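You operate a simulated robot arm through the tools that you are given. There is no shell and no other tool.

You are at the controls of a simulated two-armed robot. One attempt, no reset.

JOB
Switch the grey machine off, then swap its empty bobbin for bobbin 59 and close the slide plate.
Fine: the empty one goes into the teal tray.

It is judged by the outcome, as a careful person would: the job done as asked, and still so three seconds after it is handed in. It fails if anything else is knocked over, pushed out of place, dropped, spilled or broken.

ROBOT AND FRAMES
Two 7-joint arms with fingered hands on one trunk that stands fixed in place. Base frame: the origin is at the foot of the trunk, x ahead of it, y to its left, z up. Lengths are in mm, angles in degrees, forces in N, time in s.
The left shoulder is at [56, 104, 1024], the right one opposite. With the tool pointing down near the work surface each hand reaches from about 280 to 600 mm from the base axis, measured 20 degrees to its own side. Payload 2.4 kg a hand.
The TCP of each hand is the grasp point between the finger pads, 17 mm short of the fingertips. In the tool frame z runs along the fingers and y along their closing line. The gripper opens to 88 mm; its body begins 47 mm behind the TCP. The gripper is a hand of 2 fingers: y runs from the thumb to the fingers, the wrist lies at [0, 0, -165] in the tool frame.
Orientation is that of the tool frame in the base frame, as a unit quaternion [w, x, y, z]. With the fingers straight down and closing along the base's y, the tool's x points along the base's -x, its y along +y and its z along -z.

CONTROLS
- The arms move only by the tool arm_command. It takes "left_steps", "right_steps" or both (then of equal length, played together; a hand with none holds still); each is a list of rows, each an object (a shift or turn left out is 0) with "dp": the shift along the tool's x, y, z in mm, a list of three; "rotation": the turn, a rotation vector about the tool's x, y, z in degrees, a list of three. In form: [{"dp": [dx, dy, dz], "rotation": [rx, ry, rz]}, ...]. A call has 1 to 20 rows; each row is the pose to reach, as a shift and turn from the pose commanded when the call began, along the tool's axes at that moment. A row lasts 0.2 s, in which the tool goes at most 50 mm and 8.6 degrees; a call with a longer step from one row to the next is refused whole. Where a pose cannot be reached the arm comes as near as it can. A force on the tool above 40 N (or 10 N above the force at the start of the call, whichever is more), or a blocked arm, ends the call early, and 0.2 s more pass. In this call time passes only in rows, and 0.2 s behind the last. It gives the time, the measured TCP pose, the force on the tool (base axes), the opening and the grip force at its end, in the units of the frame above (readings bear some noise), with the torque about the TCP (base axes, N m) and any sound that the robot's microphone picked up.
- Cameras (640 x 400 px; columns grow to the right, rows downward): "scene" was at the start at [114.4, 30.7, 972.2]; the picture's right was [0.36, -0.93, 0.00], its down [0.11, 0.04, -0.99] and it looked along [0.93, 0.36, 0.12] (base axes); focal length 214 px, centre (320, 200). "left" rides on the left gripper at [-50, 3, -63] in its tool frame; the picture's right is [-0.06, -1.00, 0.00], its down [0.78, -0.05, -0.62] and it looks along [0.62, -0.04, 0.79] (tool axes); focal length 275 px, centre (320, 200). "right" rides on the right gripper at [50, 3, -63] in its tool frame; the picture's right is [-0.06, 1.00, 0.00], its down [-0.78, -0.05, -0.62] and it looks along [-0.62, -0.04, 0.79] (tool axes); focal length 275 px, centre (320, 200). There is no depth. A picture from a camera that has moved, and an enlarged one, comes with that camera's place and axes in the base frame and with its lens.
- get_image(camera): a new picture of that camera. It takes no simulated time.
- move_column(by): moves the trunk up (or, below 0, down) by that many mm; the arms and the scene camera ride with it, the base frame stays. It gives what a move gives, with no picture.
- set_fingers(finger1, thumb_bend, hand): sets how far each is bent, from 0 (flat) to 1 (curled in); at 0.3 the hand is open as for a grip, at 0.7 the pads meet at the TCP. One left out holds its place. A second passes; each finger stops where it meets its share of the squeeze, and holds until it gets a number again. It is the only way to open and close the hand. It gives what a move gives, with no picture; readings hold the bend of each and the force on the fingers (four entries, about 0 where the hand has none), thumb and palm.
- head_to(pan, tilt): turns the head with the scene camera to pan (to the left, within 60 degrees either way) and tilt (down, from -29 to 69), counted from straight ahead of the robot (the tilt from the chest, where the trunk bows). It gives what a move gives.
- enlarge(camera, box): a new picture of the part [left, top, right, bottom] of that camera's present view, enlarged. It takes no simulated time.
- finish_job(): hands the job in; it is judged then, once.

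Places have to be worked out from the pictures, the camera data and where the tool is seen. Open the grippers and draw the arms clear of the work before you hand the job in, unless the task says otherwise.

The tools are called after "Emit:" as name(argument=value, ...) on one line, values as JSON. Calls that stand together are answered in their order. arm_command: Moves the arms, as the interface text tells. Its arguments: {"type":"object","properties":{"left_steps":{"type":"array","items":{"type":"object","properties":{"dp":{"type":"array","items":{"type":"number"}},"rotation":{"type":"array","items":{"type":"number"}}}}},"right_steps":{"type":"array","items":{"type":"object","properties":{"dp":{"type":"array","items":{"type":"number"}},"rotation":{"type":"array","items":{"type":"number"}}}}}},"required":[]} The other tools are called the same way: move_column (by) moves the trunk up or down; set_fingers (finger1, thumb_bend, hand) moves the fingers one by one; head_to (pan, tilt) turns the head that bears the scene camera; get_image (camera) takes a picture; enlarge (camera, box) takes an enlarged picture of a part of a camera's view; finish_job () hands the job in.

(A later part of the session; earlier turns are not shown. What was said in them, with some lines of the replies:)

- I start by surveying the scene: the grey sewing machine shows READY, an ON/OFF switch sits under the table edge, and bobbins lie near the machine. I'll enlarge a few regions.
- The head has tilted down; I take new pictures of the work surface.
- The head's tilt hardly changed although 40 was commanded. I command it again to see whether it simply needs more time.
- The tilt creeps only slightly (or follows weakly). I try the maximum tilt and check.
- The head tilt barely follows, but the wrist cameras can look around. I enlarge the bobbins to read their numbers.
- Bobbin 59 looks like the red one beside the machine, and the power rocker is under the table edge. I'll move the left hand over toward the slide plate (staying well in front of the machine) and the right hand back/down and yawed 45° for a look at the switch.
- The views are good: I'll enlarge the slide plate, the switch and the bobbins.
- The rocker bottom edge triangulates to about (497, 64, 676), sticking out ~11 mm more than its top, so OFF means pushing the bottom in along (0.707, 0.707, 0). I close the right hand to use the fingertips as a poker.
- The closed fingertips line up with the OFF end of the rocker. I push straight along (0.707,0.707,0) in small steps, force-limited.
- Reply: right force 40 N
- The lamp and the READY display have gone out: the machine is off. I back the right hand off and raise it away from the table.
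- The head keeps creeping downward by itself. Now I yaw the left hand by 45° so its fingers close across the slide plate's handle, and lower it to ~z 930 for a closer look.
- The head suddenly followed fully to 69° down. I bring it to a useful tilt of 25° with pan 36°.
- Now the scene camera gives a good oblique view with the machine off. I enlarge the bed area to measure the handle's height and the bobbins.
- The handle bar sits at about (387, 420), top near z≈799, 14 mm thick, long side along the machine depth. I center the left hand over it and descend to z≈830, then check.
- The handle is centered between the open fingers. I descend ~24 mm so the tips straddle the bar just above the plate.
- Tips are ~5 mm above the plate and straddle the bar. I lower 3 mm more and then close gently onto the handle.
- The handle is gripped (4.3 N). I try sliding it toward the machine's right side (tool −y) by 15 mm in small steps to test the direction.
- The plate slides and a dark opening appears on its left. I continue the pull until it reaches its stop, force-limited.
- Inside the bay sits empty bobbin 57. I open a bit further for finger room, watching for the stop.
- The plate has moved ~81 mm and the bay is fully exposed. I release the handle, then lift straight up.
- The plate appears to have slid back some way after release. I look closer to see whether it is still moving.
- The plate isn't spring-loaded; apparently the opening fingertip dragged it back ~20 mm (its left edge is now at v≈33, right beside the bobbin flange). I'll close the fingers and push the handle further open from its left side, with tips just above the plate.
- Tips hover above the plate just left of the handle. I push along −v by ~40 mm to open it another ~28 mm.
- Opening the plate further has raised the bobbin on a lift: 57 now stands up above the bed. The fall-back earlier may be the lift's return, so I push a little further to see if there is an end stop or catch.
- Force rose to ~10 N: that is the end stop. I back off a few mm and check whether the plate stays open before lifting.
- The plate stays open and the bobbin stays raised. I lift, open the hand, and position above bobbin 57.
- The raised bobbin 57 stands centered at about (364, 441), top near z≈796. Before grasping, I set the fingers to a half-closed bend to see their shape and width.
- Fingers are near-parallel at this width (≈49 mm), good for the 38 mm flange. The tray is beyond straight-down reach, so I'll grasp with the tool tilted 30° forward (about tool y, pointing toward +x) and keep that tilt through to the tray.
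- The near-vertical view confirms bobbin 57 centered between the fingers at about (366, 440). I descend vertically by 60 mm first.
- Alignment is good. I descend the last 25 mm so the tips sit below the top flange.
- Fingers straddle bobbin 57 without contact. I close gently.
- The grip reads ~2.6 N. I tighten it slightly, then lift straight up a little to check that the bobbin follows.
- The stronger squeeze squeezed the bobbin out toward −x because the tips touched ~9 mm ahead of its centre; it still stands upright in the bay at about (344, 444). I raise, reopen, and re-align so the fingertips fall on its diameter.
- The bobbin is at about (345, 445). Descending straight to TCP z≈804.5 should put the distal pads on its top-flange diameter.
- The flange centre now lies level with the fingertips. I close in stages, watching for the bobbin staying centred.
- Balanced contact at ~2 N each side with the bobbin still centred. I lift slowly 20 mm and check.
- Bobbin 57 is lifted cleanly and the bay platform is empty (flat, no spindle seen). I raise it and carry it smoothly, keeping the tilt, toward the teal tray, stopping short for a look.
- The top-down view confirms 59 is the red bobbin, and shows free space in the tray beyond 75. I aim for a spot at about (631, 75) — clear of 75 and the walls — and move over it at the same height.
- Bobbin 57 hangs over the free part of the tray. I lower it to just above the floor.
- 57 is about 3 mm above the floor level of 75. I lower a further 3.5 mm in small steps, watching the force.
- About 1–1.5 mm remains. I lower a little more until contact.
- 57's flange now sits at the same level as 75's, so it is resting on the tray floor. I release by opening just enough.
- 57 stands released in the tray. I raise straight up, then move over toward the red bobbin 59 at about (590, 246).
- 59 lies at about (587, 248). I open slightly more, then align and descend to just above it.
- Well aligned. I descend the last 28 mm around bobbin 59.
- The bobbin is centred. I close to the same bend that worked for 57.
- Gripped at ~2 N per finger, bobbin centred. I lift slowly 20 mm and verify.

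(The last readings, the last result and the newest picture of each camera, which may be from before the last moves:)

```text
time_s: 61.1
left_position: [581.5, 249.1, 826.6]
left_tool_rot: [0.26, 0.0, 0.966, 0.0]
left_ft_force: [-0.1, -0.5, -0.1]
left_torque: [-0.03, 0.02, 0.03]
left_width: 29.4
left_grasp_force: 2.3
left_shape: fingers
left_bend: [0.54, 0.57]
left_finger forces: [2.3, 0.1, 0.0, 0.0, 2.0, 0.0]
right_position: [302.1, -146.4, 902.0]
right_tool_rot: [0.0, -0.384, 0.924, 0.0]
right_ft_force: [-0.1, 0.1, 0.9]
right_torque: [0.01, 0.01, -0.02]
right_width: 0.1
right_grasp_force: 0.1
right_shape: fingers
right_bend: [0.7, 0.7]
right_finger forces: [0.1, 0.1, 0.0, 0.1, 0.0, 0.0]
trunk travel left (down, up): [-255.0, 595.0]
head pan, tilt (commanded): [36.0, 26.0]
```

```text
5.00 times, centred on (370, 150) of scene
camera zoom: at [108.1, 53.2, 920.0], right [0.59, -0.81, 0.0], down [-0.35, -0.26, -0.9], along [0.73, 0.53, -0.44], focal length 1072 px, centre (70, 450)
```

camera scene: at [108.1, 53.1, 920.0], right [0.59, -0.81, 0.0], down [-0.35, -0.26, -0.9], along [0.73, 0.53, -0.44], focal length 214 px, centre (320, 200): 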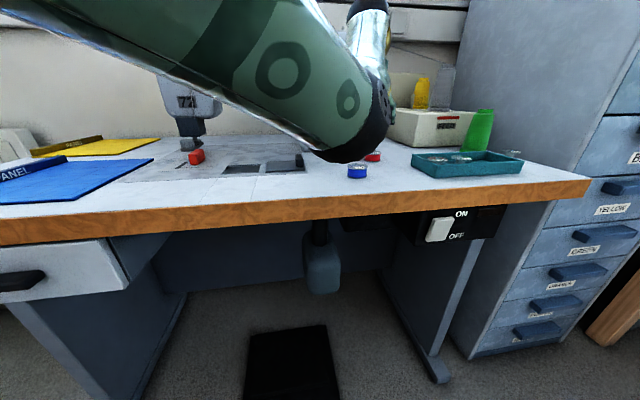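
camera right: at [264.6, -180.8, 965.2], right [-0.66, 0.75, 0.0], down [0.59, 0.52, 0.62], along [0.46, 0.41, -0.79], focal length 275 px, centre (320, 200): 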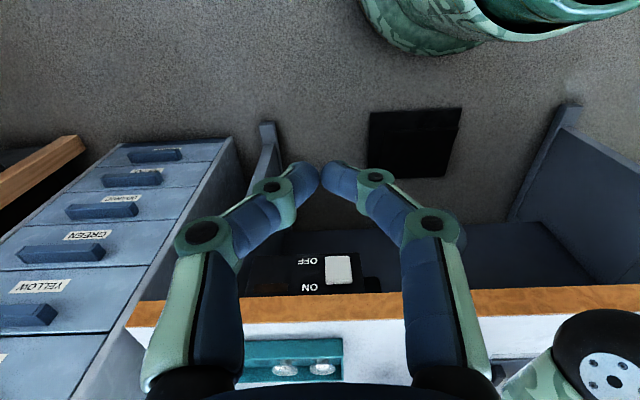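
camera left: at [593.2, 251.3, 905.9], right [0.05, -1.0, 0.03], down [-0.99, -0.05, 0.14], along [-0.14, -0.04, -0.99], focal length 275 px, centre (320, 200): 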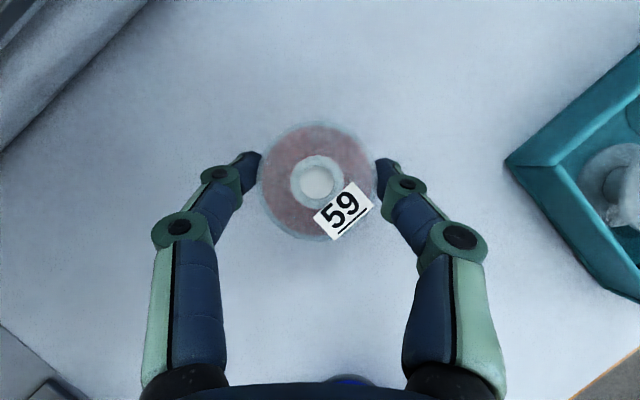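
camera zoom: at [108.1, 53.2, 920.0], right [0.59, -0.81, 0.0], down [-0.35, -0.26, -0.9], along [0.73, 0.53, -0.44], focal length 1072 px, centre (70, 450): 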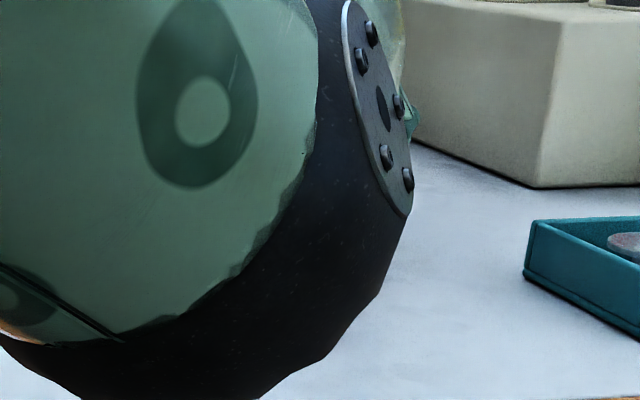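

Bobbin 59 is securely lifted. I raise it to z≈880 and carry it back over the bay, keeping the same tilt.

Emit:
arm_command(left_steps=[{"dp": [-9, 0, -15.6]}, {"dp": [-18, 0, -31.2]}, {"dp": [-27, 0, -46.8]}, {"dp": [-20, 7, -51.5]}, {"dp": [-11, 15.9, -56.1]}, {"dp": [5, 31.8, -65.3]}, {"dp": [21.1, 47.7, -74.6]}, {"dp": [37.1, 63.6, -83.8]}, {"dp": [53.1, 79.5, -93.1]}, {"dp": [69.2, 95.4, -102.3]}, {"dp": [85.2, 111.3, -111.6]}, {"dp": [101.2, 127.2, -120.8]}, {"dp": [117.2, 143.1, -130.1]}, {"dp": [133.3, 159, -139.3]}, {"dp": [149.3, 174.9, -148.6]}, {"dp": [158, 183.5, -153.5]}, {"dp": [165.3, 190.8, -157.8]}])

Emit:
get_image(camera="left")

Emit:
get_image(camera="scene")

```text
time_s: 64.7
left_position: [359.2, 438.8, 881.3]
left_tool_rot: [0.26, 0.0, 0.966, 0.0]
left_ft_force: [-0.4, 0.5, -0.3]
left_torque: [0.0, -0.01, 0.01]
left_width: 29.4
left_grasp_force: 2.1
left_shape: fingers
left_bend: [0.54, 0.57]
left_finger forces: [2.0, 0.0, 0.1, 0.0, 2.0, 0.0]
right_position: [302.5, -147.3, 901.0]
right_tool_rot: [0.0, -0.384, 0.923, 0.0]
right_ft_force: [-0.1, 0.0, 0.0]
right_torque: [0.0, -0.01, -0.01]
right_width: 0.0
right_grasp_force: 0.1
right_shape: fingers
right_bend: [0.7, 0.7]
right_finger forces: [0.0, 0.0, 0.0, 0.0, 0.1, 0.0]
trunk travel left (down, up): [-255.0, 595.0]
head pan, tilt (commanded): [36.0, 26.0]
```

```text
taken
camera left: at [371.2, 442.4, 959.8], right [0.05, -1.0, 0.03], down [-0.99, -0.05, 0.14], along [-0.14, -0.04, -0.99], focal length 275 px, centre (320, 200)
```

left: 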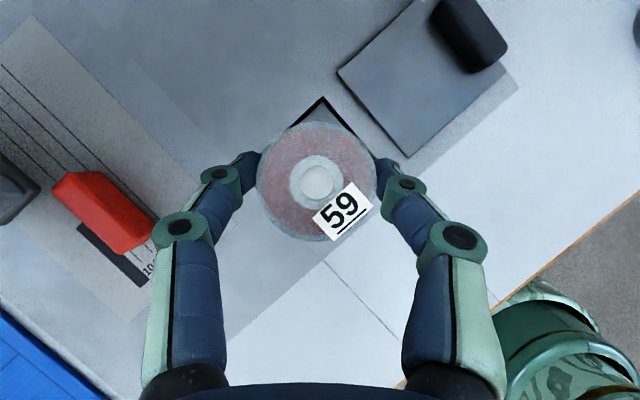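

```text
taken
camera scene: at [108.1, 53.2, 920.0], right [0.59, -0.81, 0.0], down [-0.35, -0.26, -0.9], along [0.73, 0.53, -0.44], focal length 214 px, centre (320, 200)
```

scene: 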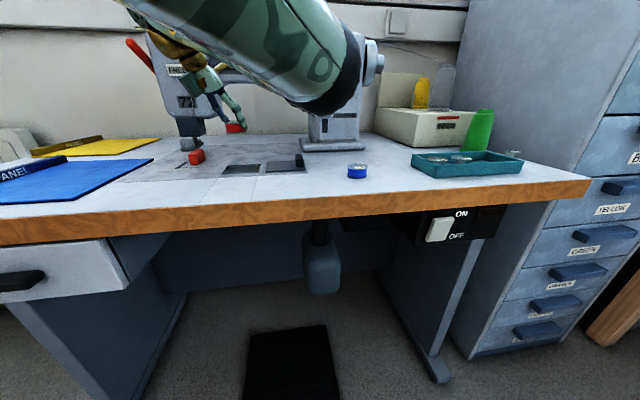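

59 is above the bay and the plate is still open. I descend to just above the platform.

Emit:
arm_command(left_steps=[{"dp": [8, 0, 13.9]}, {"dp": [16, 0, 27.7]}, {"dp": [24, 0, 41.6]}, {"dp": [30, 0, 52]}, {"dp": [34, 0, 58.9]}])

Emit:
get_image(camera="left")

Emit:
enlarge(camera="scene", box=[180, 110, 320, 190])

```text
time_s: 65.9
left_position: [359.7, 439.5, 812.6]
left_tool_rot: [0.259, 0.001, 0.966, 0.0]
left_ft_force: [0.1, -0.4, -1.0]
left_torque: [0.0, -0.03, 0.02]
left_width: 29.4
left_grasp_force: 1.8
left_shape: fingers
left_bend: [0.54, 0.57]
left_finger forces: [2.0, 0.0, 0.1, 0.0, 2.0, 0.0]
right_position: [302.2, -146.6, 902.3]
right_tool_rot: [0.0, -0.383, 0.924, 0.0]
right_ft_force: [-0.3, 0.2, 0.8]
right_torque: [-0.02, -0.04, -0.02]
right_width: 0.0
right_grasp_force: 0.1
right_shape: fingers
right_bend: [0.7, 0.7]
right_finger forces: [0.1, 0.0, 0.0, 0.0, 0.0, 0.0]
trunk travel left (down, up): [-255.0, 595.0]
head pan, tilt (commanded): [36.0, 26.0]
```

```text
taken
camera left: at [371.0, 442.1, 892.2], right [0.05, -1.0, 0.03], down [-0.99, -0.05, 0.14], along [-0.14, -0.04, -0.99], focal length 275 px, centre (320, 200)
```

left: 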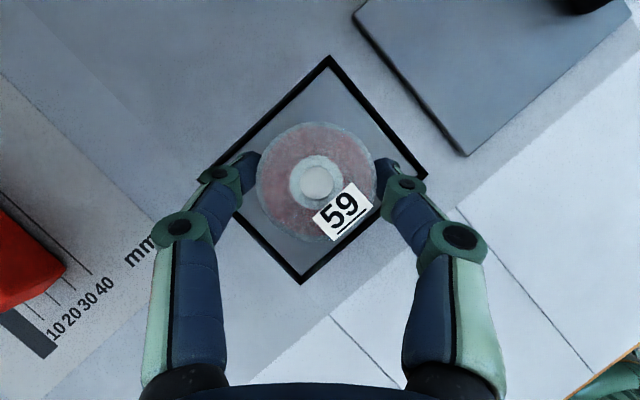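

```text
4.57 times, centred on (250, 150) of scene
camera zoom: at [108.1, 53.2, 920.0], right [0.59, -0.81, 0.0], down [-0.35, -0.26, -0.9], along [0.73, 0.53, -0.44], focal length 980 px, centre (640, 429)
```

zoom: 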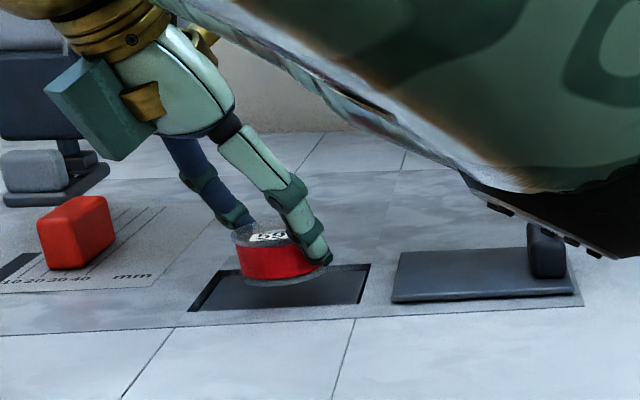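

59 is centred over the bay (364.5, 440). I lower it further in small steps to just about contact.

Emit:
arm_command(left_steps=[{"dp": [1, 0, 1.7]}, {"dp": [2, 0, 3.5]}, {"dp": [3, 0, 5.2]}, {"dp": [3.75, 0, 6.5]}])

Emit:
enlarge(camera="scene", box=[200, 130, 290, 190])

```text
time_s: 66.9
left_position: [358.1, 439.0, 805.7]
left_tool_rot: [0.259, 0.0, 0.966, 0.0]
left_ft_force: [0.4, 0.0, -0.9]
left_torque: [-0.02, 0.02, 0.03]
left_width: 29.3
left_grasp_force: 1.9
left_shape: fingers
left_bend: [0.54, 0.57]
left_finger forces: [1.9, 0.0, 0.0, 0.1, 2.0, 0.0]
right_position: [302.4, -147.8, 902.1]
right_tool_rot: [0.0, -0.383, 0.924, -0.001]
right_ft_force: [0.4, 0.2, -0.5]
right_torque: [0.03, 0.0, -0.02]
right_width: 0.1
right_grasp_force: 0.1
right_shape: fingers
right_bend: [0.7, 0.7]
right_finger forces: [0.1, 0.0, 0.0, 0.0, 0.0, 0.0]
trunk travel left (down, up): [-255.0, 595.0]
head pan, tilt (commanded): [36.0, 26.0]
```

```text
6.67 times, centred on (245, 160) of scene
camera zoom: at [108.1, 53.2, 920.0], right [0.59, -0.81, 0.0], down [-0.35, -0.26, -0.9], along [0.73, 0.53, -0.44], focal length 1430 px, centre (820, 467)
```

zoom: 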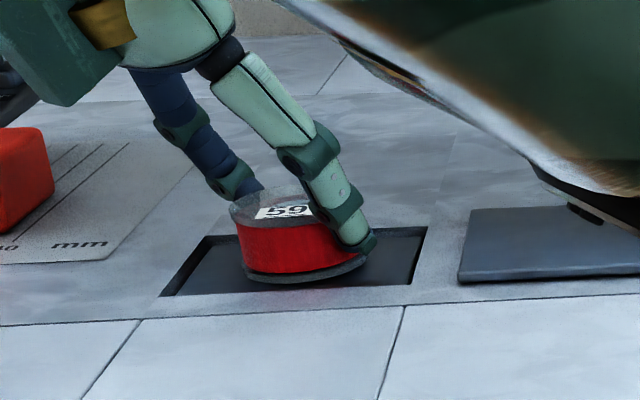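

About 2 mm remain to the platform. I lower in half-millimetre steps and watch the force.

Emit:
arm_command(left_steps=[{"dp": [0.4, 0, 0.7]}, {"dp": [0.8, 0, 1.4]}, {"dp": [1.1, 0, 1.9]}])

Emit:
enlarge(camera="scene", box=[200, 130, 290, 190])

Emit:
get_image(camera="left")

```text
time_s: 67.7
left_position: [359.5, 437.4, 802.4]
left_tool_rot: [0.259, -0.001, 0.966, 0.0]
left_ft_force: [0.2, 0.0, 1.3]
left_torque: [0.01, -0.03, 0.03]
left_width: 29.1
left_grasp_force: 2.8
left_shape: fingers
left_bend: [0.54, 0.57]
left_finger forces: [2.2, 0.0, 0.0, 0.1, 2.2, 0.1]
right_position: [303.0, -147.5, 901.9]
right_tool_rot: [0.0, -0.384, 0.923, 0.0]
right_ft_force: [-0.7, 0.5, 0.4]
right_torque: [0.0, 0.02, 0.0]
right_width: 0.0
right_grasp_force: 0.1
right_shape: fingers
right_bend: [0.7, 0.7]
right_finger forces: [0.0, 0.0, 0.0, 0.0, 0.0, 0.0]
trunk travel left (down, up): [-255.0, 595.0]
head pan, tilt (commanded): [36.0, 26.0]
```

```text
6.67 times, centred on (245, 160) of scene
camera zoom: at [108.0, 53.2, 920.1], right [0.59, -0.81, 0.0], down [-0.35, -0.26, -0.9], along [0.73, 0.53, -0.44], focal length 1430 px, centre (820, 467)
```

zoom: 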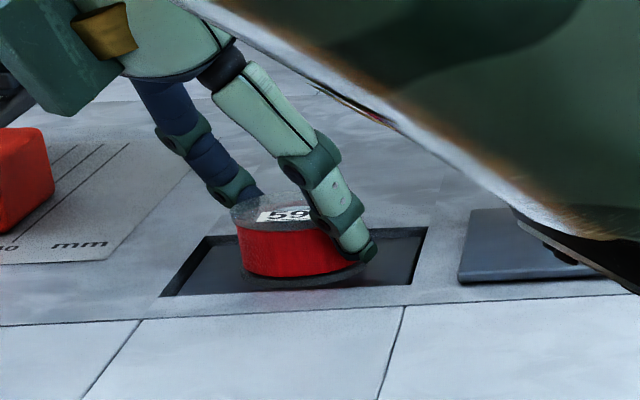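

```text
taken
camera left: at [370.8, 441.7, 882.2], right [0.05, -1.0, 0.03], down [-0.99, -0.05, 0.14], along [-0.14, -0.04, -0.99], focal length 275 px, centre (320, 200)
```

left: 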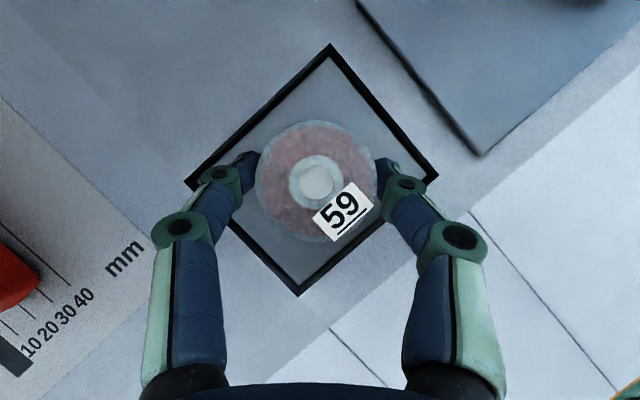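

Force +1.3 N and the picture show 59 resting on the platform. I release it by opening the fingers slightly.

Emit:
set_fingers(hand="left", finger1=0.46, thumb_bend=0.46)

Emit:
get_image(camera="left")

Emit:
enlarge(camera="scene", box=[200, 130, 290, 190])

```text
time_s: 68.7
left_position: [358.3, 438.0, 803.6]
left_tool_rot: [0.259, -0.001, 0.966, 0.001]
left_ft_force: [-0.1, 0.2, 0.7]
left_torque: [0.02, 0.01, 0.01]
left_width: 47.7
left_grasp_force: 0.2
left_shape: fingers
left_bend: [0.46, 0.46]
left_finger forces: [0.0, 0.1, 0.0, 0.1, 0.0, 0.0]
right_position: [302.1, -148.0, 902.0]
right_tool_rot: [-0.001, -0.384, 0.923, 0.001]
right_ft_force: [-0.5, -0.1, 0.6]
right_torque: [0.01, -0.01, 0.01]
right_width: 0.0
right_grasp_force: 0.2
right_shape: fingers
right_bend: [0.7, 0.7]
right_finger forces: [0.1, 0.0, 0.1, 0.0, 0.0, 0.1]
trunk travel left (down, up): [-255.0, 595.0]
head pan, tilt (commanded): [36.0, 26.0]
```

```text
taken
camera left: at [370.8, 441.7, 881.8], right [0.05, -1.0, 0.03], down [-0.99, -0.05, 0.14], along [-0.14, -0.04, -0.99], focal length 275 px, centre (320, 200)
```

left: 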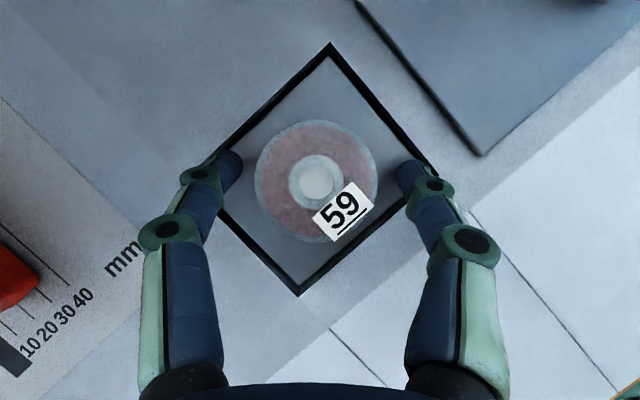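

```text
6.67 times, centred on (245, 160) of scene
camera zoom: at [108.1, 53.2, 920.0], right [0.59, -0.81, 0.0], down [-0.35, -0.26, -0.9], along [0.73, 0.53, -0.44], focal length 1430 px, centre (820, 467)
```

zoom: 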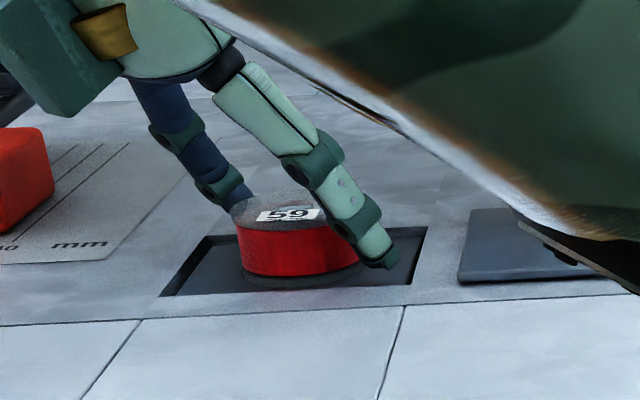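

59 stands released, centred in the bay. I lift straight up, return the tool to vertical, and move to the right side of the plate's handle.

Emit:
arm_command(left_steps=[{"dp": [-6, 0, -10.4]}, {"dp": [-18, 0, -31.2]}, {"dp": [-38.5, 0, -66.7]}, {"dp": [-58, -21, -55.4], "rotation": [0, 6, 0]}, {"dp": [-77.7, -42, -44.1], "rotation": [0, 12, 0]}, {"dp": [-97.2, -63, -32.8], "rotation": [0, 18, 0]}, {"dp": [-116.8, -84, -21.5], "rotation": [0, 24, 0]}, {"dp": [-136.4, -104.8, -10.2], "rotation": [0, 30, 0]}])

Emit:
set_fingers(hand="left", finger1=0.7, thumb_bend=0.7)

Emit:
get_image(camera="left")

Emit:
get_image(camera="scene")

```text
time_s: 70.5
left_position: [472.2, 333.0, 879.3]
left_tool_rot: [0.0, -0.001, 1.0, 0.001]
left_ft_force: [-0.1, -0.1, 0.3]
left_torque: [0.02, -0.04, 0.03]
left_width: 47.9
left_grasp_force: 0.0
left_shape: fingers
left_bend: [0.46, 0.46]
left_finger forces: [0.0, 0.0, 0.0, 0.0, 0.0, 0.1]
right_position: [303.0, -147.3, 901.5]
right_tool_rot: [0.0, -0.383, 0.924, 0.0]
right_ft_force: [-0.2, -0.7, -0.8]
right_torque: [-0.01, -0.02, -0.03]
right_width: 0.0
right_grasp_force: 0.1
right_shape: fingers
right_bend: [0.7, 0.7]
right_finger forces: [0.1, 0.1, 0.0, 0.0, 0.0, 0.0]
trunk travel left (down, up): [-255.0, 595.0]
head pan, tilt (commanded): [36.0, 26.0]
```

```text
time_s: 71.5
left_position: [472.0, 333.9, 879.9]
left_tool_rot: [0.0, 0.0, 1.0, 0.0]
left_ft_force: [0.2, 0.0, 0.2]
left_torque: [-0.01, 0.0, -0.01]
left_width: 0.0
left_grasp_force: 0.1
left_shape: fingers
left_bend: [0.7, 0.7]
left_finger forces: [0.0, 0.0, 0.1, 0.0, 0.0, 0.0]
right_position: [302.9, -147.7, 901.8]
right_tool_rot: [0.0, -0.383, 0.924, 0.0]
right_ft_force: [-0.3, 0.4, 0.5]
right_torque: [-0.02, -0.01, -0.02]
right_width: 0.2
right_grasp_force: 0.0
right_shape: fingers
right_bend: [0.7, 0.7]
right_finger forces: [0.0, 0.0, 0.0, 0.0, 0.0, 0.0]
trunk travel left (down, up): [-255.0, 595.0]
head pan, tilt (commanded): [36.0, 26.0]
```

```text
taken
camera left: at [522.2, 337.5, 942.4], right [0.06, -1.0, 0.0], down [-0.78, -0.05, 0.62], along [-0.62, -0.04, -0.79], focal length 275 px, centre (320, 200)
```

left: 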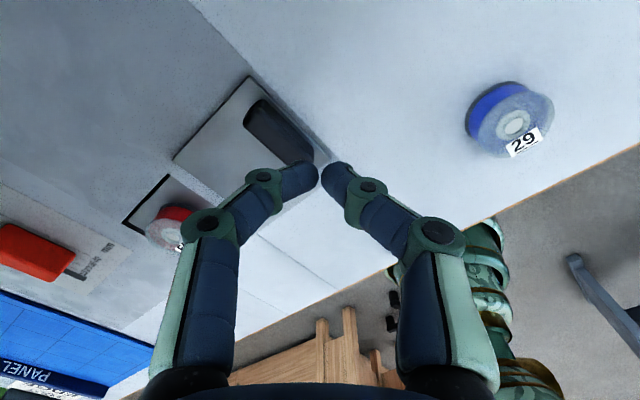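

```text
taken
camera scene: at [108.1, 53.2, 920.0], right [0.59, -0.81, 0.0], down [-0.35, -0.26, -0.9], along [0.73, 0.53, -0.44], focal length 214 px, centre (320, 200)
```

scene: 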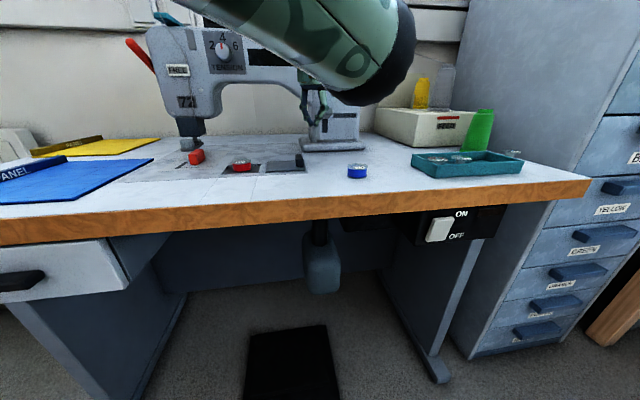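

59 sits in the raised bay, and the handle is to the left of my closed fingertips with ~13 mm clearance. I descend to handle height (TCP z≈809).

Emit:
arm_command(left_steps=[{"dp": [0, 0, 20]}, {"dp": [0, 0, 40]}, {"dp": [0, 0, 57]}, {"dp": [0, 0, 66]}, {"dp": [0, 0, 71]}])

Emit:
get_image(camera="left")

Emit:
enlarge(camera="scene", box=[200, 110, 340, 190])

```text
time_s: 72.7
left_position: [472.0, 335.2, 807.5]
left_tool_rot: [0.0, 0.0, 1.0, 0.0]
left_ft_force: [0.2, -0.2, 0.0]
left_torque: [0.03, 0.0, 0.01]
left_width: 0.2
left_grasp_force: 0.0
left_shape: fingers
left_bend: [0.7, 0.7]
left_finger forces: [0.0, 0.1, 0.0, 0.0, 0.0, 0.1]
right_position: [302.9, -146.3, 901.2]
right_tool_rot: [0.0, -0.383, 0.924, 0.0]
right_ft_force: [-0.8, -0.2, -0.5]
right_torque: [0.04, 0.01, -0.02]
right_width: 0.1
right_grasp_force: 0.0
right_shape: fingers
right_bend: [0.7, 0.7]
right_finger forces: [0.0, 0.1, 0.0, 0.1, 0.0, 0.0]
trunk travel left (down, up): [-255.0, 595.0]
head pan, tilt (commanded): [36.0, 26.0]
```

```text
taken
camera left: at [522.1, 337.5, 871.6], right [0.06, -1.0, 0.0], down [-0.78, -0.05, 0.62], along [-0.62, -0.04, -0.79], focal length 275 px, centre (320, 200)
```

left: 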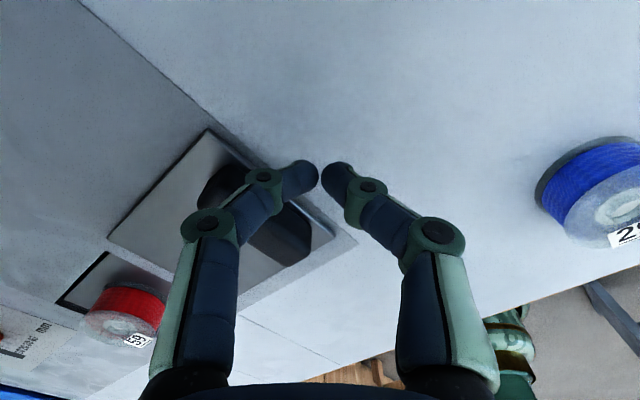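

```text
4.57 times, centred on (270, 150) of scene
camera zoom: at [108.1, 53.2, 920.0], right [0.59, -0.81, 0.0], down [-0.35, -0.26, -0.9], along [0.73, 0.53, -0.44], focal length 980 px, centre (549, 429)
```

zoom: 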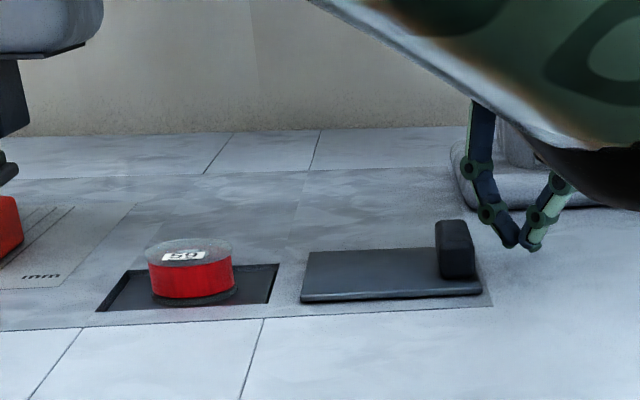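

Tips are right of the handle at the proper height. I push the handle slowly toward the closed position (+v), first ~57 mm, and watch the bobbin lower.

Emit:
arm_command(left_steps=[{"dp": [3, 3, 0]}, {"dp": [6, 6, 0]}, {"dp": [9, 9, 0]}, {"dp": [12, 12, 0]}, {"dp": [15, 15, 0]}, {"dp": [18, 18, 0]}, {"dp": [21, 21, 0]}, {"dp": [24, 24, 0]}])

Emit:
enlarge(camera="scene", box=[200, 110, 340, 190])

Emit:
get_image(camera="left")

```text
time_s: 74.5
left_position: [448.3, 358.5, 809.3]
left_tool_rot: [0.0, 0.001, 1.0, 0.0]
left_ft_force: [-0.3, -0.1, 1.4]
left_torque: [0.0, 0.01, -0.01]
left_width: 0.0
left_grasp_force: 1.1
left_shape: fingers
left_bend: [0.7, 0.7]
left_finger forces: [1.4, 0.1, 0.1, 0.0, 0.0, 0.0]
right_position: [302.8, -147.6, 902.4]
right_tool_rot: [0.0, -0.384, 0.924, 0.0]
right_ft_force: [0.4, 1.1, -0.5]
right_torque: [0.0, 0.03, -0.02]
right_width: 0.1
right_grasp_force: 0.1
right_shape: fingers
right_bend: [0.7, 0.7]
right_finger forces: [0.0, 0.0, 0.0, 0.1, 0.0, 0.1]
trunk travel left (down, up): [-255.0, 595.0]
head pan, tilt (commanded): [36.0, 26.0]
```

```text
4.57 times, centred on (270, 150) of scene
camera zoom: at [108.1, 53.1, 920.1], right [0.59, -0.81, 0.0], down [-0.35, -0.26, -0.9], along [0.73, 0.53, -0.44], focal length 980 px, centre (549, 429)
```

zoom: 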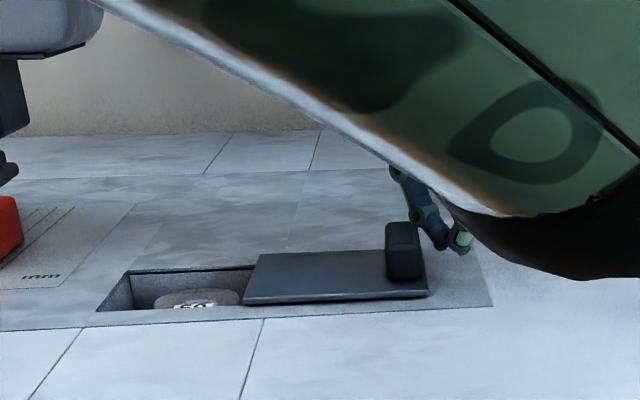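

```text
taken
camera left: at [498.5, 361.2, 871.8], right [0.06, -1.0, 0.0], down [-0.78, -0.05, 0.62], along [-0.62, -0.04, -0.79], focal length 275 px, centre (320, 200)
```

left: 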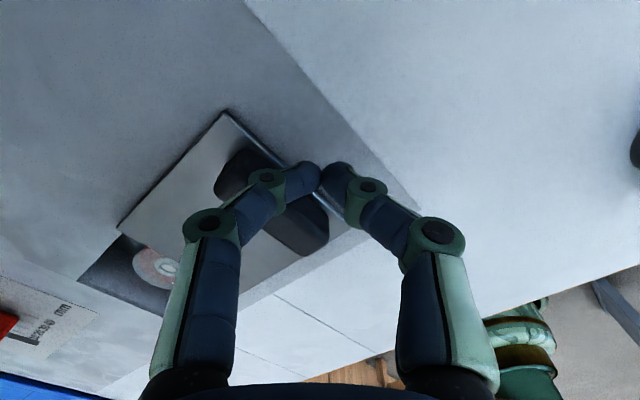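

59 has sunk into the bay and the plate is sliding over it freely. I continue closing.

Emit:
arm_command(left_steps=[{"dp": [3, 3, 0]}, {"dp": [6, 6, 0]}, {"dp": [9, 9, 0]}, {"dp": [12, 12, 0]}, {"dp": [15, 15, 0]}, {"dp": [18, 18, 0]}, {"dp": [21, 21, 0]}, {"dp": [24, 24, 0]}, {"dp": [27, 27, 0]}, {"dp": [30, 30, 0]}, {"dp": [33, 33, 0]}, {"dp": [36, 36, 0]}, {"dp": [39, 39, 0]}, {"dp": [42, 42, 0]}])

Emit:
enlarge(camera="scene", box=[160, 110, 300, 190])

Emit:
get_image(camera="left")

```text
time_s: 77.5
left_position: [405.8, 400.2, 808.6]
left_tool_rot: [0.0, 0.0, 1.0, 0.0]
left_ft_force: [-0.4, -0.6, 0.4]
left_torque: [0.03, 0.0, -0.02]
left_width: 0.0
left_grasp_force: 0.4
left_shape: fingers
left_bend: [0.7, 0.7]
left_finger forces: [0.8, 0.0, 0.0, 0.1, 0.0, 0.0]
right_position: [302.1, -146.7, 901.3]
right_tool_rot: [0.001, -0.383, 0.924, 0.0]
right_ft_force: [0.0, -0.2, 0.7]
right_torque: [-0.01, 0.01, 0.0]
right_width: 0.0
right_grasp_force: 0.1
right_shape: fingers
right_bend: [0.7, 0.7]
right_finger forces: [0.1, 0.0, 0.1, 0.1, 0.0, 0.0]
trunk travel left (down, up): [-255.0, 595.0]
head pan, tilt (commanded): [36.0, 26.0]
```

```text
4.57 times, centred on (230, 150) of scene
camera zoom: at [108.1, 53.1, 920.0], right [0.59, -0.81, 0.0], down [-0.35, -0.26, -0.9], along [0.73, 0.53, -0.44], focal length 980 px, centre (731, 429)
```

zoom: 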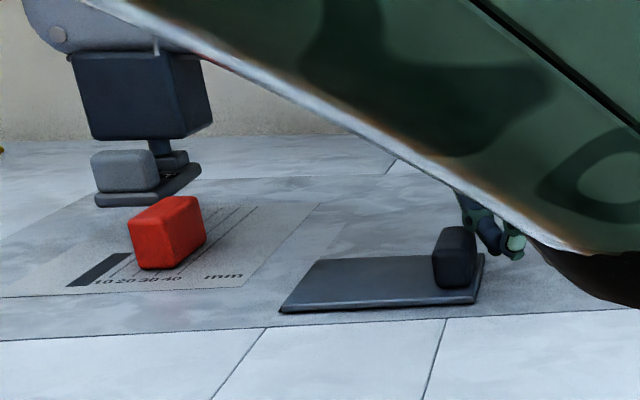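

```text
taken
camera left: at [456.2, 403.0, 872.1], right [0.06, -1.0, 0.0], down [-0.78, -0.05, 0.62], along [-0.62, -0.04, -0.79], focal length 275 px, centre (320, 200)
```

left: 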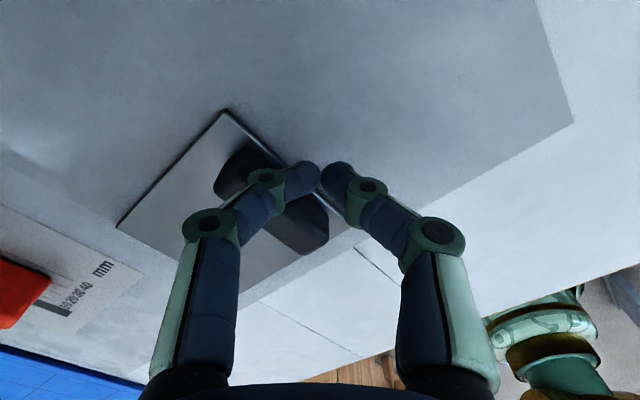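

The plate nearly covers the bay. I continue in 1 mm steps to reach the closed stop, watching force.

Emit:
arm_command(left_steps=[{"dp": [1, 1, 0]}, {"dp": [2, 2, 0]}, {"dp": [3, 3, 0]}, {"dp": [4, 4, 0]}, {"dp": [5, 5, 0]}, {"dp": [6, 6, 0]}])

Emit:
enlarge(camera="scene", box=[160, 110, 300, 190])

```text
time_s: 78.9
left_position: [400.5, 405.5, 809.2]
left_tool_rot: [0.0, 0.0, 1.0, 0.0]
left_ft_force: [0.9, -1.1, 2.7]
left_torque: [0.0, -0.01, -0.03]
left_width: 0.0
left_grasp_force: 0.8
left_shape: fingers
left_bend: [0.71, 0.7]
left_finger forces: [2.9, 0.0, 0.0, 0.0, 0.0, 0.0]
right_position: [301.4, -146.9, 900.9]
right_tool_rot: [0.0, -0.383, 0.924, 0.0]
right_ft_force: [0.0, 0.0, -0.5]
right_torque: [0.02, 0.0, 0.0]
right_width: 0.0
right_grasp_force: 0.0
right_shape: fingers
right_bend: [0.7, 0.7]
right_finger forces: [0.1, 0.0, 0.1, 0.1, 0.0, 0.0]
trunk travel left (down, up): [-255.0, 595.0]
head pan, tilt (commanded): [36.0, 26.0]
```

```text
4.57 times, centred on (230, 150) of scene
camera zoom: at [108.1, 53.0, 920.1], right [0.59, -0.81, 0.0], down [-0.35, -0.26, -0.9], along [0.73, 0.53, -0.44], focal length 980 px, centre (731, 429)
```

zoom: 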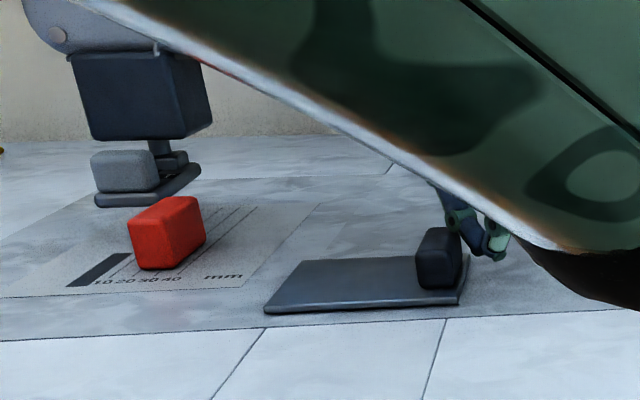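

Force is beginning to rise (~3 N). I push a few more mm to confirm the closed stop.

Emit:
arm_command(left_steps=[{"dp": [0.7, 0.7, 0]}, {"dp": [1.4, 1.4, 0]}, {"dp": [2.1, 2.1, 0]}, {"dp": [2.8, 2.8, 0]}])

Emit:
enlarge(camera="scene", box=[160, 110, 300, 190])

Emit:
get_image(camera="left")

```text
time_s: 79.9
left_position: [400.0, 408.6, 809.6]
left_tool_rot: [0.001, 0.001, 1.0, 0.0]
left_ft_force: [8.2, -3.8, 6.1]
left_torque: [0.02, -0.03, -0.08]
left_width: 0.0
left_grasp_force: 5.6
left_shape: fingers
left_bend: [0.72, 0.69]
left_finger forces: [11.6, 0.0, 0.1, 0.0, 0.1, 0.1]
right_position: [300.9, -148.5, 901.0]
right_tool_rot: [0.0, -0.383, 0.924, 0.0]
right_ft_force: [0.7, -1.0, 0.2]
right_torque: [0.0, 0.0, -0.01]
right_width: 0.0
right_grasp_force: 0.0
right_shape: fingers
right_bend: [0.7, 0.7]
right_finger forces: [0.0, 0.1, 0.1, 0.1, 0.0, 0.0]
trunk travel left (down, up): [-255.0, 595.0]
head pan, tilt (commanded): [36.0, 26.0]
```

```text
4.57 times, centred on (230, 150) of scene
camera zoom: at [108.6, 52.6, 920.0], right [0.59, -0.81, 0.0], down [-0.36, -0.26, -0.9], along [0.73, 0.53, -0.44], focal length 980 px, centre (731, 429)
```

zoom: 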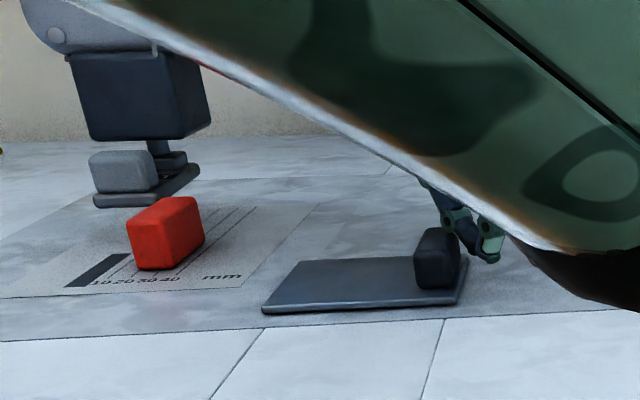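

```text
taken
camera left: at [448.5, 411.2, 871.9], right [0.06, -1.0, 0.0], down [-0.78, -0.05, 0.62], along [-0.62, -0.04, -0.79], focal length 275 px, centre (320, 200)
```

left: 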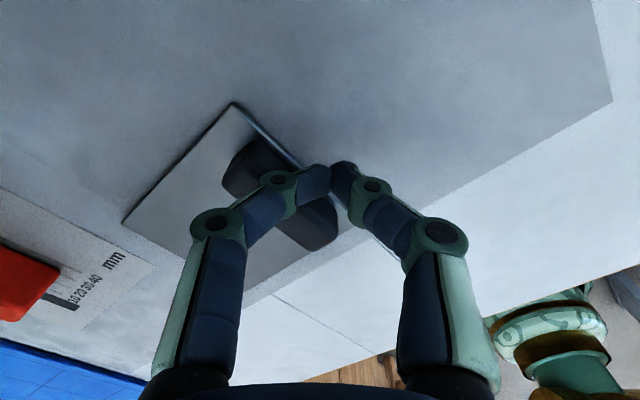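

The stop is confirmed (≈12 N). I back the fingers off the handle and raise the hand for a check from above.

Emit:
arm_command(left_steps=[{"dp": [-4, -4, 0]}, {"dp": [-8, -8, 0]}, {"dp": [-10, -10, -15]}, {"dp": [-10, -10, -45]}, {"dp": [-10, -10, -85]}, {"dp": [-10, -10, -125]}, {"dp": [-10, -10, -165]}, {"dp": [-10, -10, -205]}, {"dp": [-5, -5, -245]}, {"dp": [-2, 0, -270]}])

Emit:
get_image(camera="left")

Emit:
get_image(camera="scene")

```text
time_s: 82.1
left_position: [399.1, 407.8, 1080.3]
left_tool_rot: [-0.001, 0.0, 1.0, -0.001]
left_ft_force: [0.3, 0.1, 0.2]
left_torque: [0.02, -0.03, 0.04]
left_width: 0.0
left_grasp_force: 0.0
left_shape: fingers
left_bend: [0.7, 0.7]
left_finger forces: [0.0, 0.1, 0.0, 0.0, 0.0, 0.1]
right_position: [301.4, -147.0, 901.8]
right_tool_rot: [0.0, -0.383, 0.924, 0.0]
right_ft_force: [-0.8, 0.3, 0.4]
right_torque: [0.04, 0.02, -0.02]
right_width: 0.0
right_grasp_force: 0.0
right_shape: fingers
right_bend: [0.7, 0.7]
right_finger forces: [0.0, 0.0, 0.0, 0.1, 0.0, 0.1]
trunk travel left (down, up): [-255.0, 595.0]
head pan, tilt (commanded): [36.0, 26.0]
```

```text
taken
camera left: at [448.8, 412.0, 1143.3], right [0.06, -1.0, 0.0], down [-0.78, -0.05, 0.62], along [-0.62, -0.04, -0.79], focal length 275 px, centre (320, 200)
```

left: 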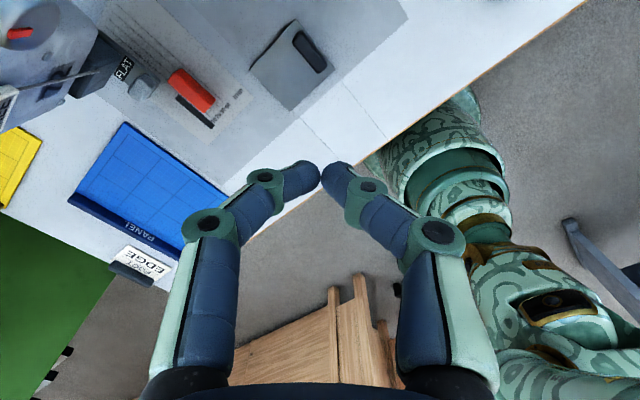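

```text
taken
camera scene: at [108.1, 53.2, 920.0], right [0.59, -0.81, 0.0], down [-0.35, -0.26, -0.9], along [0.73, 0.53, -0.44], focal length 214 px, centre (320, 200)
```

scene: 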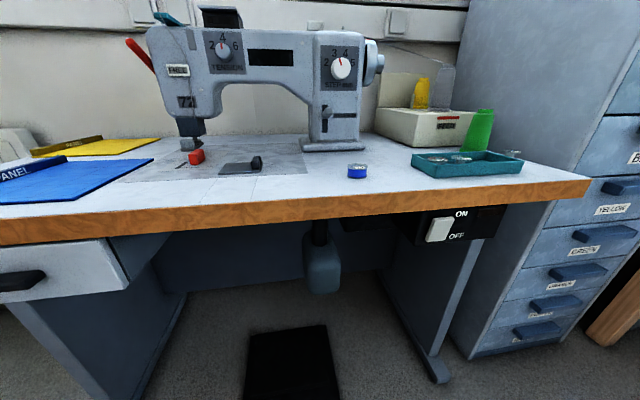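

I enlarge to verify that the plate is fully closed and that the tray, switch and display are as intended.

Emit:
enlarge(camera="left", box=[230, 0, 360, 120])

Emit:
enlarge(camera="scene", box=[160, 110, 320, 210])

Emit:
enlarge(camera="scene", box=[330, 100, 540, 250])

```text
3.33 times, centred on (295, 60) of left
camera zoom: at [448.8, 412.0, 1143.3], right [0.06, -1.0, 0.0], down [-0.78, -0.05, 0.62], along [-0.62, -0.04, -0.79], focal length 918 px, centre (403, 667)
```

zoom: 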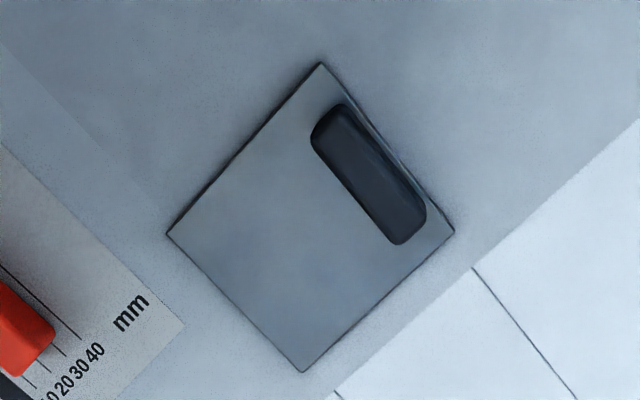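

```text
4.00 times, centred on (240, 160) of scene
camera zoom: at [108.1, 53.2, 920.0], right [0.59, -0.81, 0.0], down [-0.35, -0.26, -0.9], along [0.73, 0.53, -0.44], focal length 858 px, centre (640, 360)
```

zoom: 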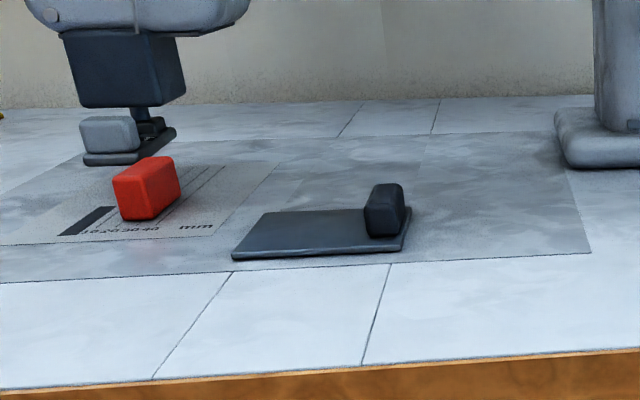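

```text
2.67 times, centred on (435, 175) of scene
camera zoom: at [108.1, 53.2, 920.0], right [0.59, -0.81, 0.0], down [-0.35, -0.26, -0.9], along [0.73, 0.53, -0.44], focal length 572 px, centre (13, 267)
```

zoom: 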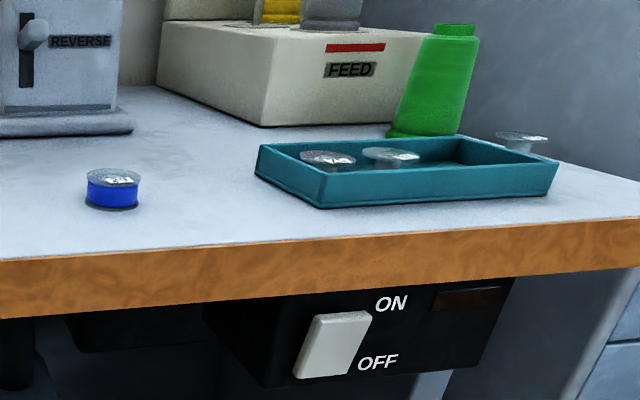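

The plate is back at its original closed position, 57 and 75 stand in the tray, the lamp is dark and nothing else has moved. I open both hands and withdraw the left arm to its starting position.

Emit:
arm_command(left_steps=[{"dp": [20, -21, 0]}, {"dp": [40, -43, 0]}, {"dp": [60, -64, 0]}, {"dp": [80, -86, 0]}])

Emit:
set_fingers(hand="left", finger1=0.3, thumb_bend=0.3)

Emit:
set_fingers(hand="right", finger1=0.3, thumb_bend=0.3)

Emit:
get_image(camera="scene")

Emit:
enlarge(camera="scene", box=[120, 0, 400, 200])

Emit:
get_image(camera="right")

```text
time_s: 83.1
left_position: [318.7, 322.7, 1078.7]
left_tool_rot: [0.001, -0.001, 1.0, 0.001]
left_ft_force: [0.0, 0.2, 0.3]
left_torque: [-0.02, -0.02, 0.01]
left_width: 0.1
left_grasp_force: 0.1
left_shape: fingers
left_bend: [0.7, 0.7]
left_finger forces: [0.0, 0.0, 0.0, 0.0, 0.0, 0.0]
right_position: [302.1, -147.8, 901.7]
right_tool_rot: [0.0, -0.384, 0.923, 0.0]
right_ft_force: [1.3, 0.9, 0.3]
right_torque: [-0.02, -0.02, 0.01]
right_width: 0.2
right_grasp_force: 0.1
right_shape: fingers
right_bend: [0.7, 0.7]
right_finger forces: [0.0, 0.1, 0.1, 0.0, 0.0, 0.0]
trunk travel left (down, up): [-255.0, 595.0]
head pan, tilt (commanded): [36.0, 26.0]
```

```text
time_s: 84.1
left_position: [320.3, 323.2, 1079.4]
left_tool_rot: [0.0, 0.001, 1.0, 0.0]
left_ft_force: [-0.1, 0.5, 0.2]
left_torque: [0.02, 0.03, -0.02]
left_width: 83.5
left_grasp_force: 0.1
left_shape: fingers
left_bend: [0.3, 0.3]
left_finger forces: [0.0, 0.0, 0.0, 0.0, 0.0, 0.0]
right_position: [301.9, -147.0, 902.5]
right_tool_rot: [-0.001, -0.383, 0.924, -0.001]
right_ft_force: [-0.3, 0.5, -0.5]
right_torque: [0.0, -0.03, 0.01]
right_width: 0.1
right_grasp_force: 0.1
right_shape: fingers
right_bend: [0.7, 0.7]
right_finger forces: [0.0, 0.0, 0.0, 0.0, 0.0, 0.0]
trunk travel left (down, up): [-255.0, 595.0]
head pan, tilt (commanded): [36.0, 26.0]
```

```text
time_s: 85.1
left_position: [318.9, 322.4, 1078.6]
left_tool_rot: [0.0, 0.0, 1.0, 0.0]
left_ft_force: [0.6, 0.6, 0.2]
left_torque: [0.02, 0.04, -0.01]
left_width: 83.5
left_grasp_force: 0.0
left_shape: fingers
left_bend: [0.3, 0.3]
left_finger forces: [0.0, 0.0, 0.0, 0.0, 0.0, 0.0]
right_position: [302.8, -147.8, 901.4]
right_tool_rot: [0.0, -0.383, 0.924, 0.0]
right_ft_force: [0.3, 1.3, 0.4]
right_torque: [0.01, 0.02, -0.01]
right_width: 83.4
right_grasp_force: 0.0
right_shape: fingers
right_bend: [0.3, 0.3]
right_finger forces: [0.0, 0.0, 0.0, 0.0, 0.0, 0.0]
trunk travel left (down, up): [-255.0, 595.0]
head pan, tilt (commanded): [36.0, 26.0]
```

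```text
taken
camera scene: at [108.1, 53.2, 920.0], right [0.59, -0.81, 0.0], down [-0.35, -0.26, -0.9], along [0.73, 0.53, -0.44], focal length 214 px, centre (320, 200)
```

scene: 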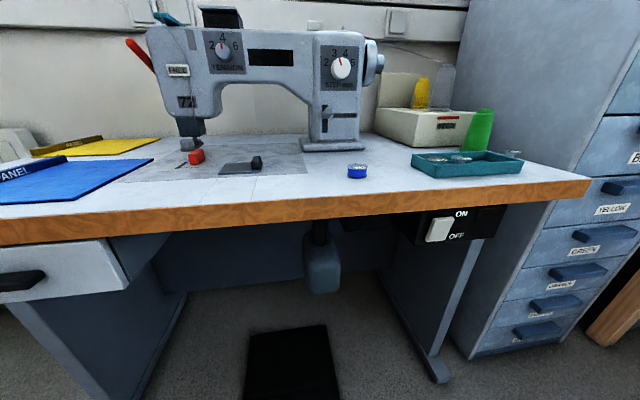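

```text
2.00 times, centred on (260, 100) of scene
camera zoom: at [108.1, 53.2, 920.0], right [0.59, -0.81, 0.0], down [-0.35, -0.26, -0.9], along [0.73, 0.53, -0.44], focal length 429 px, centre (440, 400)
```

zoom: 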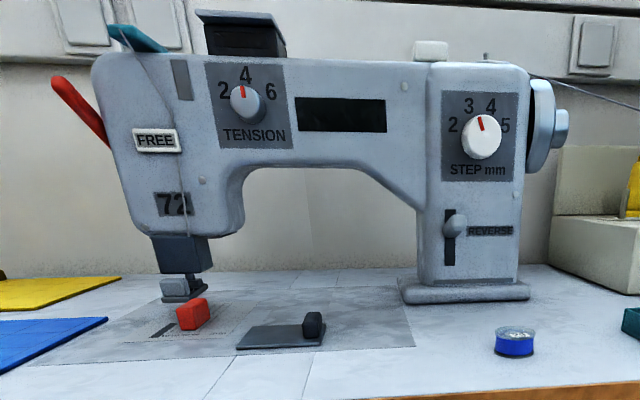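

```text
taken
camera right: at [264.6, -180.9, 965.2], right [-0.66, 0.75, 0.0], down [0.59, 0.52, 0.62], along [0.46, 0.41, -0.79], focal length 275 px, centre (320, 200)
```

right: 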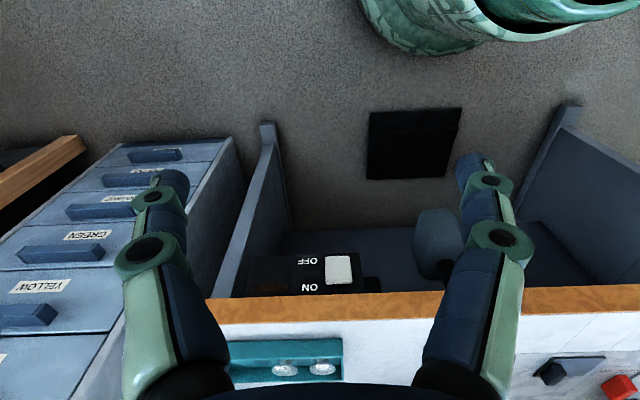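

The machine is off, with its lamp and display dark. Bobbin 59 is in the bay under the closed slide plate, 57 stands in the teal tray, and both hands are open and clear. I hand the job in.

Emit:
finish_job()

```text
The job is handed in.
```

The job is done and handed in.

- **Power:** I pressed the rocker under the table edge to OFF. The lamp and the READY display both went dark before I opened anything.
- **Empty bobbin:** The empty bobbin in the machine was number 57. It now stands upright in the teal tray, clear of bobbin 75. On my first grip it slid about 20 mm inside the bay, but it stayed upright and I picked it up cleanly on the second try.
- **Bobbin 59:** The red bobbin 59 is in the bay. It sank down as the plate slid shut, and the plate met no resistance until its stop.
- **Slide plate:** It is closed against its stop. From above it lines up with where it was at the start.

Nothing else on the table looked out of place in the last pictures. Both hands are open and clear of the table.
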